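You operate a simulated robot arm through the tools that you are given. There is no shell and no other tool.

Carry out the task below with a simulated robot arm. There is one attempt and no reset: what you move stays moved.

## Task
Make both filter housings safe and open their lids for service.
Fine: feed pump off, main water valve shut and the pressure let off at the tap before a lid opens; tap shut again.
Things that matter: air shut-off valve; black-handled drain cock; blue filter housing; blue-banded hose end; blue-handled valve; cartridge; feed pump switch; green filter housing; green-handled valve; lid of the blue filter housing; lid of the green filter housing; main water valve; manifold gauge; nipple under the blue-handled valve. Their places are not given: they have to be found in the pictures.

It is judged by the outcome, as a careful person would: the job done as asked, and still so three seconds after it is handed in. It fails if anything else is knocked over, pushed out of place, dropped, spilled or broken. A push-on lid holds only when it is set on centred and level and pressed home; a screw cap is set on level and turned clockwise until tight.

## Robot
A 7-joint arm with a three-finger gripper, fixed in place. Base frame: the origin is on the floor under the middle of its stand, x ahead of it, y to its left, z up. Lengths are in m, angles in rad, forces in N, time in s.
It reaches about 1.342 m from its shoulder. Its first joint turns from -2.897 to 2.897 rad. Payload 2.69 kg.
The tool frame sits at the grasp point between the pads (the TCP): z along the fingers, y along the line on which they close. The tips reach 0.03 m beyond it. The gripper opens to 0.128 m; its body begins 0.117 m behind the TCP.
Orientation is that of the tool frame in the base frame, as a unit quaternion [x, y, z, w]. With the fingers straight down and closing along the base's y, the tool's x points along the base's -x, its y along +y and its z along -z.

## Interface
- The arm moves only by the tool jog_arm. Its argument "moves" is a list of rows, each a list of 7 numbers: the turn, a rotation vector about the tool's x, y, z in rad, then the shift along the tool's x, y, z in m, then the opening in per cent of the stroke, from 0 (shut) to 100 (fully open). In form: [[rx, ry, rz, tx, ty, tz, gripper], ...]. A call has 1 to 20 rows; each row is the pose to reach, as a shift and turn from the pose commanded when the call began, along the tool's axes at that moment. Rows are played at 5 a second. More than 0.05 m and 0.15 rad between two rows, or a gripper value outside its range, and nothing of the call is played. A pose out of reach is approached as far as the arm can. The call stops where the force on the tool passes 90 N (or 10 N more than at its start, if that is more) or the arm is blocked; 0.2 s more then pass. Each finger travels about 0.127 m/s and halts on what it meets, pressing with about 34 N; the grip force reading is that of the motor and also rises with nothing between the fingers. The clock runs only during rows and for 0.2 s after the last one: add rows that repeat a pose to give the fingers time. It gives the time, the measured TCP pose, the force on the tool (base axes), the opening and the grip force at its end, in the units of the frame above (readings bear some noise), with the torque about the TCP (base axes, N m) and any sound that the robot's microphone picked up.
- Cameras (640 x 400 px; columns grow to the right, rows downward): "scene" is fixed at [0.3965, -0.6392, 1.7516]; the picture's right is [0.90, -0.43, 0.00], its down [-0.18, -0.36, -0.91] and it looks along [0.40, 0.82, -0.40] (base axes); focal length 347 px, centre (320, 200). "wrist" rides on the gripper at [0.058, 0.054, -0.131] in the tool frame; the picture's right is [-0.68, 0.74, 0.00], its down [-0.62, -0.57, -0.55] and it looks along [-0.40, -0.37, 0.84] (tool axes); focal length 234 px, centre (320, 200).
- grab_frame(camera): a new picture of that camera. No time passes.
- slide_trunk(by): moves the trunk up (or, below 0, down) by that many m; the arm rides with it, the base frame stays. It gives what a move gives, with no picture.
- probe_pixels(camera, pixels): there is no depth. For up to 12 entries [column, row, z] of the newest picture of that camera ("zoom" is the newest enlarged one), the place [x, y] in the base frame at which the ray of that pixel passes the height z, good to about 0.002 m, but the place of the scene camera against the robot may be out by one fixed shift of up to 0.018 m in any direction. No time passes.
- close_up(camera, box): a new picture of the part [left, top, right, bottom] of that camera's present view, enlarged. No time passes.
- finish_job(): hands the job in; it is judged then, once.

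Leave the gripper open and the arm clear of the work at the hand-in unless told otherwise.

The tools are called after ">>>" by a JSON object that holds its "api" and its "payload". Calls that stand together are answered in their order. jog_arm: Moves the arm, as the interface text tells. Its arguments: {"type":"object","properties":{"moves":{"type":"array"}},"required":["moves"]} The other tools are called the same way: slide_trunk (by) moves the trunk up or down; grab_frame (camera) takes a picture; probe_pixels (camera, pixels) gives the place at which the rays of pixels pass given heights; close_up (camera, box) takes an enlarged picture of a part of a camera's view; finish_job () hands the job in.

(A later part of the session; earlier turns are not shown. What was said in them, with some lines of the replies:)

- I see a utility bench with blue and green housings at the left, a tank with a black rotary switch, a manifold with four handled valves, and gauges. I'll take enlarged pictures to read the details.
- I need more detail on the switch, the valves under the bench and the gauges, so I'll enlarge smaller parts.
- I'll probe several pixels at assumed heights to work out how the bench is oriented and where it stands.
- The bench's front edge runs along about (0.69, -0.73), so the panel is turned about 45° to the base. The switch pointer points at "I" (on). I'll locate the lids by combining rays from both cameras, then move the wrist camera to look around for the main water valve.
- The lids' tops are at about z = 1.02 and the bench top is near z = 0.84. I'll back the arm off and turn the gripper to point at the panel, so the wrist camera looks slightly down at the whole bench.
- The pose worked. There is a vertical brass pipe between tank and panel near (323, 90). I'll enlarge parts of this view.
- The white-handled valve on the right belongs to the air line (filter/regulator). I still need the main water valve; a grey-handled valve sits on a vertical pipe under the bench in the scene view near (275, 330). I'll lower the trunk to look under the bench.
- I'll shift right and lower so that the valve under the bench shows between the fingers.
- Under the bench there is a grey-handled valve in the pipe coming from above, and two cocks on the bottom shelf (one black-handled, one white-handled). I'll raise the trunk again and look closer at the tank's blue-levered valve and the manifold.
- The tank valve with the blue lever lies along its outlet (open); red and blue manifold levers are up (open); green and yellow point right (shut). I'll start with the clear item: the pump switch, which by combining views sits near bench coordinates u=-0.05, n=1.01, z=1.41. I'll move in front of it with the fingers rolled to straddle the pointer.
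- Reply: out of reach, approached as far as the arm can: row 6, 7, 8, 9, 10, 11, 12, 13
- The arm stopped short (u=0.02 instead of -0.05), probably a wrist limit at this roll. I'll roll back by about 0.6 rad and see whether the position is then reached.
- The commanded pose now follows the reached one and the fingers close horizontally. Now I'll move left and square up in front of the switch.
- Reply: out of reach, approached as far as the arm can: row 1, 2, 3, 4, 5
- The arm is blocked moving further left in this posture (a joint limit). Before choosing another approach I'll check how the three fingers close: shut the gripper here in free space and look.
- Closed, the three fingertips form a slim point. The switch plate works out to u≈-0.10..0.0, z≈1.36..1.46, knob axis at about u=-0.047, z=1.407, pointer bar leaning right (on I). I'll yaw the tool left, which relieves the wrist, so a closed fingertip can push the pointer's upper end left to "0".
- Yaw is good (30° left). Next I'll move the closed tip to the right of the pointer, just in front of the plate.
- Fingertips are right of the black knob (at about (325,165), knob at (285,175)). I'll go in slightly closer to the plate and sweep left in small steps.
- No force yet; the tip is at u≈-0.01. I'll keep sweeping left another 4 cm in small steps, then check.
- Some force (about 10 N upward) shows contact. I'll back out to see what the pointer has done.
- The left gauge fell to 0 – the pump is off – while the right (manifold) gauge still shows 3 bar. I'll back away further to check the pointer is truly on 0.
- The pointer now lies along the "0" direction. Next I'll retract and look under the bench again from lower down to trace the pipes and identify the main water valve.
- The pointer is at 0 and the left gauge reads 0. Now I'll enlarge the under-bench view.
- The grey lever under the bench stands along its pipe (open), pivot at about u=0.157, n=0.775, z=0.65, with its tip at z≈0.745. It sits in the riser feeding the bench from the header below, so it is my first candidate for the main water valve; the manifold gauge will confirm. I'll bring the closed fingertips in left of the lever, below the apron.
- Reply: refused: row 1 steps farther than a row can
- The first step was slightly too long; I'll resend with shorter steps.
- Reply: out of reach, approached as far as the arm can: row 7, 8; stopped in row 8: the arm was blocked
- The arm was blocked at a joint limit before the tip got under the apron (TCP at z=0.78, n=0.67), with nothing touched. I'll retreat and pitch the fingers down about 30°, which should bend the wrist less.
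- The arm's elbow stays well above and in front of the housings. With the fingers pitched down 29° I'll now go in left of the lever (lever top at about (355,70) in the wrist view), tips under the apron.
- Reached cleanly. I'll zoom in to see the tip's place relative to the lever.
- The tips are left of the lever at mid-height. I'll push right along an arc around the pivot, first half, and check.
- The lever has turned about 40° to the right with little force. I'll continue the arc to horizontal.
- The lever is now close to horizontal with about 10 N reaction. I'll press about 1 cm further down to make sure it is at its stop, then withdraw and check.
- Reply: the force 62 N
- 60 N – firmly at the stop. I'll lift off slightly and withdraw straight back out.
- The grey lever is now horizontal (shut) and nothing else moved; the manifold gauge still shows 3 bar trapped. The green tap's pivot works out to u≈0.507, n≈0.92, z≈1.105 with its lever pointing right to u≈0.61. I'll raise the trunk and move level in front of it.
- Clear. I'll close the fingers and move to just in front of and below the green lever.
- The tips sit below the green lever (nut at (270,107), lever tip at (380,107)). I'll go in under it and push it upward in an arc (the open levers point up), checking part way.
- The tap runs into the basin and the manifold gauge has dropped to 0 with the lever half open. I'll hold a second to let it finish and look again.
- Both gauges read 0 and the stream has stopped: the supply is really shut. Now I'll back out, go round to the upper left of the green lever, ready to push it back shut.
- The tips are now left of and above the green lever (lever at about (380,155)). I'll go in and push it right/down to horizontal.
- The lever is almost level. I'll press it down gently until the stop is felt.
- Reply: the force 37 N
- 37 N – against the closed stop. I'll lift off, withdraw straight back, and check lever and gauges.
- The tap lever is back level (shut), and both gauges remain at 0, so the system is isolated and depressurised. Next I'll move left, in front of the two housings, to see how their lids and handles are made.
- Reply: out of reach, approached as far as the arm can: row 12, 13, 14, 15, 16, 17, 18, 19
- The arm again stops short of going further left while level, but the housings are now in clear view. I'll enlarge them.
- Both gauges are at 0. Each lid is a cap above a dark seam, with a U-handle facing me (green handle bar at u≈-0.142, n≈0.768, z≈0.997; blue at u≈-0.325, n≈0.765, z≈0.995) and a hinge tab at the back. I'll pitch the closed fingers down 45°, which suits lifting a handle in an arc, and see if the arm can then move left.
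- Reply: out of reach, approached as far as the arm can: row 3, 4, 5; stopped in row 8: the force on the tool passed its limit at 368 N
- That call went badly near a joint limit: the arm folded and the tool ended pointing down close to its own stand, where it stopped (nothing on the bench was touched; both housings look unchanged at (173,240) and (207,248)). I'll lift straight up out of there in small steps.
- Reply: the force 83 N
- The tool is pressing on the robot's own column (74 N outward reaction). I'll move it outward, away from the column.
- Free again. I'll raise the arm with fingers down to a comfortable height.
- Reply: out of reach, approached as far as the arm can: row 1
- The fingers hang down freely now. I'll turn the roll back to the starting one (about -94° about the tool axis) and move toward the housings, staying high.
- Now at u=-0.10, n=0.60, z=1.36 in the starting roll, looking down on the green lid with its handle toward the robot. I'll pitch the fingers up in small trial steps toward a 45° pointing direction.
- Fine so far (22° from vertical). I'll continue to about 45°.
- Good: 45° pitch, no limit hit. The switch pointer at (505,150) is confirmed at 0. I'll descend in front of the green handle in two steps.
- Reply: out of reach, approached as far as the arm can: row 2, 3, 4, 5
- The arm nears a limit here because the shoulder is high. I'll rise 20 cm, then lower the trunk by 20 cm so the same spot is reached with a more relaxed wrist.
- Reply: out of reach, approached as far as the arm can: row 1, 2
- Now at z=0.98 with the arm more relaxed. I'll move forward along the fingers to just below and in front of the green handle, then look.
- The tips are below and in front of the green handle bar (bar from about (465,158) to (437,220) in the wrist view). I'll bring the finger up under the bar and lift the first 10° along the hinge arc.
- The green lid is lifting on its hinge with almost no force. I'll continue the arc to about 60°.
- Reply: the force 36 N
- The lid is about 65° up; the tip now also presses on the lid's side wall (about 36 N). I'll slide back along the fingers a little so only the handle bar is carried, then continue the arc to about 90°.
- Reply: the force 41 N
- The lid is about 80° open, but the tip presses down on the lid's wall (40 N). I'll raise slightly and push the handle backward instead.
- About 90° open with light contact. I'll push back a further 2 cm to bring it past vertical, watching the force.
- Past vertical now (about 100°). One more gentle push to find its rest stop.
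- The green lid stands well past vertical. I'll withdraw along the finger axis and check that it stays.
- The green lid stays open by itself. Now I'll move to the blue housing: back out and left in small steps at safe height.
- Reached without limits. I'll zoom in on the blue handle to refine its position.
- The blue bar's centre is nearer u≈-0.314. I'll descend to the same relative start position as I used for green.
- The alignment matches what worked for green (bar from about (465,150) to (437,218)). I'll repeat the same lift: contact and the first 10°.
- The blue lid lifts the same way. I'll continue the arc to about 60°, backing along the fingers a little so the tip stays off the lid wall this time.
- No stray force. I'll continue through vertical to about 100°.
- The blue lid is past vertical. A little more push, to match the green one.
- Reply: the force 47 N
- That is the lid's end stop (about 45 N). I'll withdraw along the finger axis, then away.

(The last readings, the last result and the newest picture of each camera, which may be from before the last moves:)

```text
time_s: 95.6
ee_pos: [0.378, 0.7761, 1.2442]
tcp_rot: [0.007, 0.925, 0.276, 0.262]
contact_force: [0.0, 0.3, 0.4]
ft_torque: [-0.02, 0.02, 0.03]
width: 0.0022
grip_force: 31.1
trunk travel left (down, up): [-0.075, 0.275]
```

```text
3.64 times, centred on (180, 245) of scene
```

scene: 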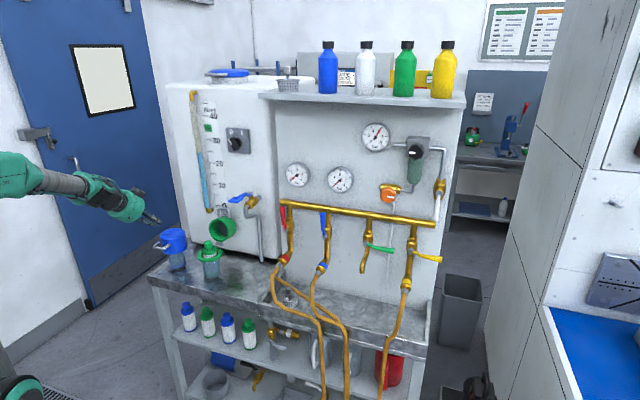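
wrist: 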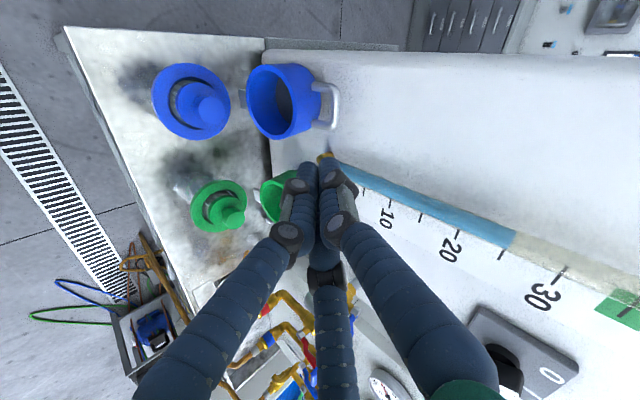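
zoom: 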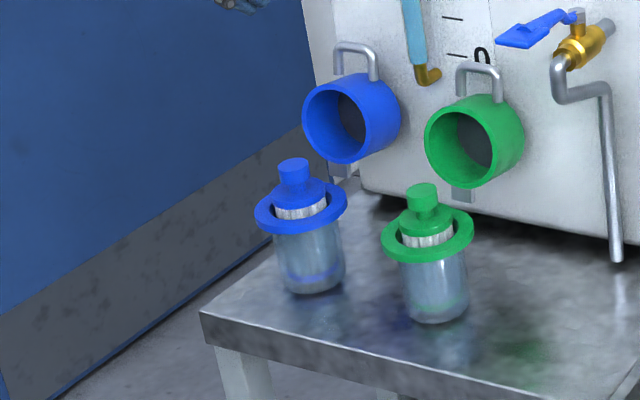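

Both lids stay open. I'll draw the arm back clear of the work, open the gripper, and make a final check of every item.

>>> {"api": "jog_arm", "payload": {"moves": [[0, 0, 0, 0.0051, -0.0237, -0.0307, 0], [0, 0, 0, 0.0101, -0.0475, -0.0614, 0], [0, 0, 0, 0.0152, -0.0712, -0.0921, 0], [0, 0, 0, 0.0203, -0.0949, -0.1228, 30], [0, 0, 0, 0.0254, -0.1186, -0.1535, 60], [0, 0, 0, 0.0304, -0.1424, -0.1842, 100], [0, 0, 0, 0.0355, -0.1661, -0.2149, 100], [0, 0, 0, 0.0355, -0.1661, -0.2149, 100], [0, 0, 0, 0.0355, -0.1661, -0.2149, 100]]}}

>>> {"api": "grab_frame", "payload": {"camera": "scene"}}

>>> {"api": "close_up", "payload": {"camera": "scene", "box": [210, 110, 390, 230]}}

>>> {"api": "close_up", "payload": {"camera": "scene", "box": [330, 190, 460, 280]}}

>>> {"api": "close_up", "payload": {"camera": "scene", "box": [160, 280, 340, 400]}}

```text
time_s: 97.6
ee_pos: [0.2639, 0.5344, 1.2937]
tcp_rot: [0.007, 0.925, 0.277, 0.262]
contact_force: [-0.4, 0.1, 0.7]
ft_torque: [-0.03, 0.07, -0.02]
width: 0.1277
grip_force: 0.0
trunk travel left (down, up): [-0.075, 0.275]
```

```text
taken
```

scene: 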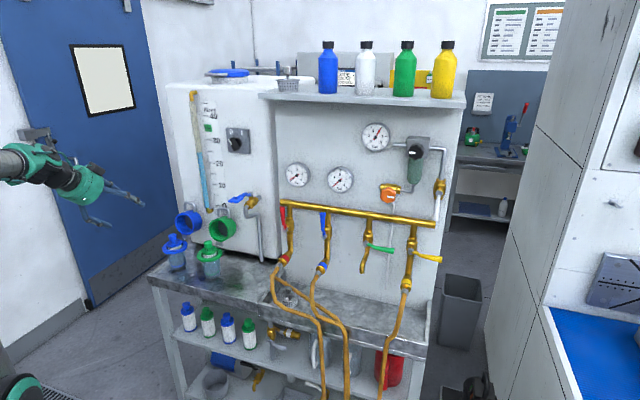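

```text
3.33 times, centred on (300, 170) of scene
```

zoom: 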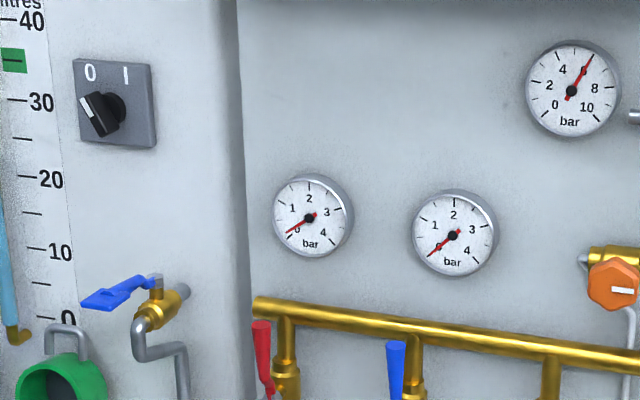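

```text
4.44 times, centred on (395, 235) of scene
```

zoom: 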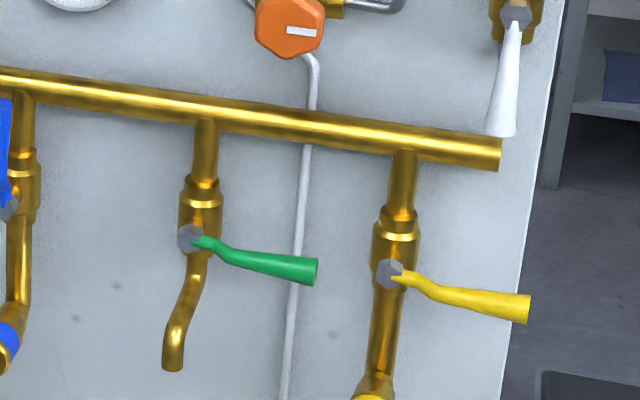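

```text
3.33 times, centred on (250, 340) of scene
```

zoom: 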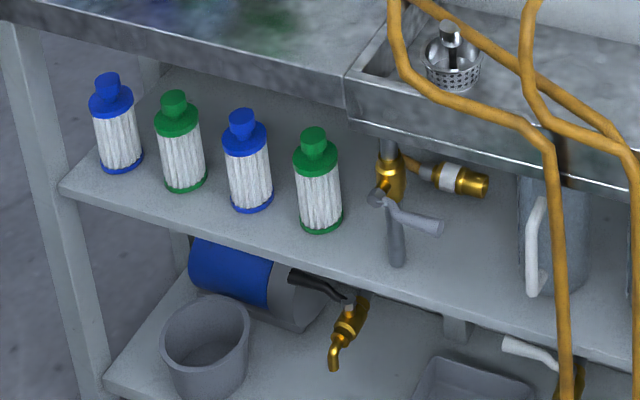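

Final check:
- The switch pointer is at 0.
- The pump gauge and manifold gauge both read 0.
- The grey main valve lever is across its pipe (shut).
- The green tap lever is level (shut).
- Both lids stand open by themselves, and the cartridges, jugs, hoses and other valves are as they were.
- The arm is clear with the gripper open.

I'll hand the job in.

>>> {"api": "finish_job", "payload": {}}

```text
The job is handed in.
```

Both filter housings have been made safe, both lids are open, and the job is handed in; I have no verdict back yet.

- **Feed pump:** the switch is turned from I to 0. The left gauge, which I took as the pump's, fell to 0.
- **Main water valve:** I shut the grey-handled valve on the pipe under the bench. No valve is labelled, so I chose it by tracing the pipework. With it shut and the pump off, opening the tap dropped the manifold gauge from 3 bar to 0 and the flow stopped. The gauge still read 0 after I closed the tap, so I left the blue-levered valve on the tank open.
- **Tap:** I opened the green-handled valve part way to let the pressure off into the basin, then closed it against its stop.
- **Lids:** green first, then blue. Both are hinged back past vertical and stay open on their own.

**Arm fault:** while moving towards the housings, the arm hit a joint limit and folded in against the robot's own stand. The force peaked at 368 N before it stopped. Nothing on the bench was touched, and I reset the arm before going on.

In the final pictures the cartridges, hoses, jugs and other valves I could see looked undisturbed. The arm is clear of the work with the gripper open.
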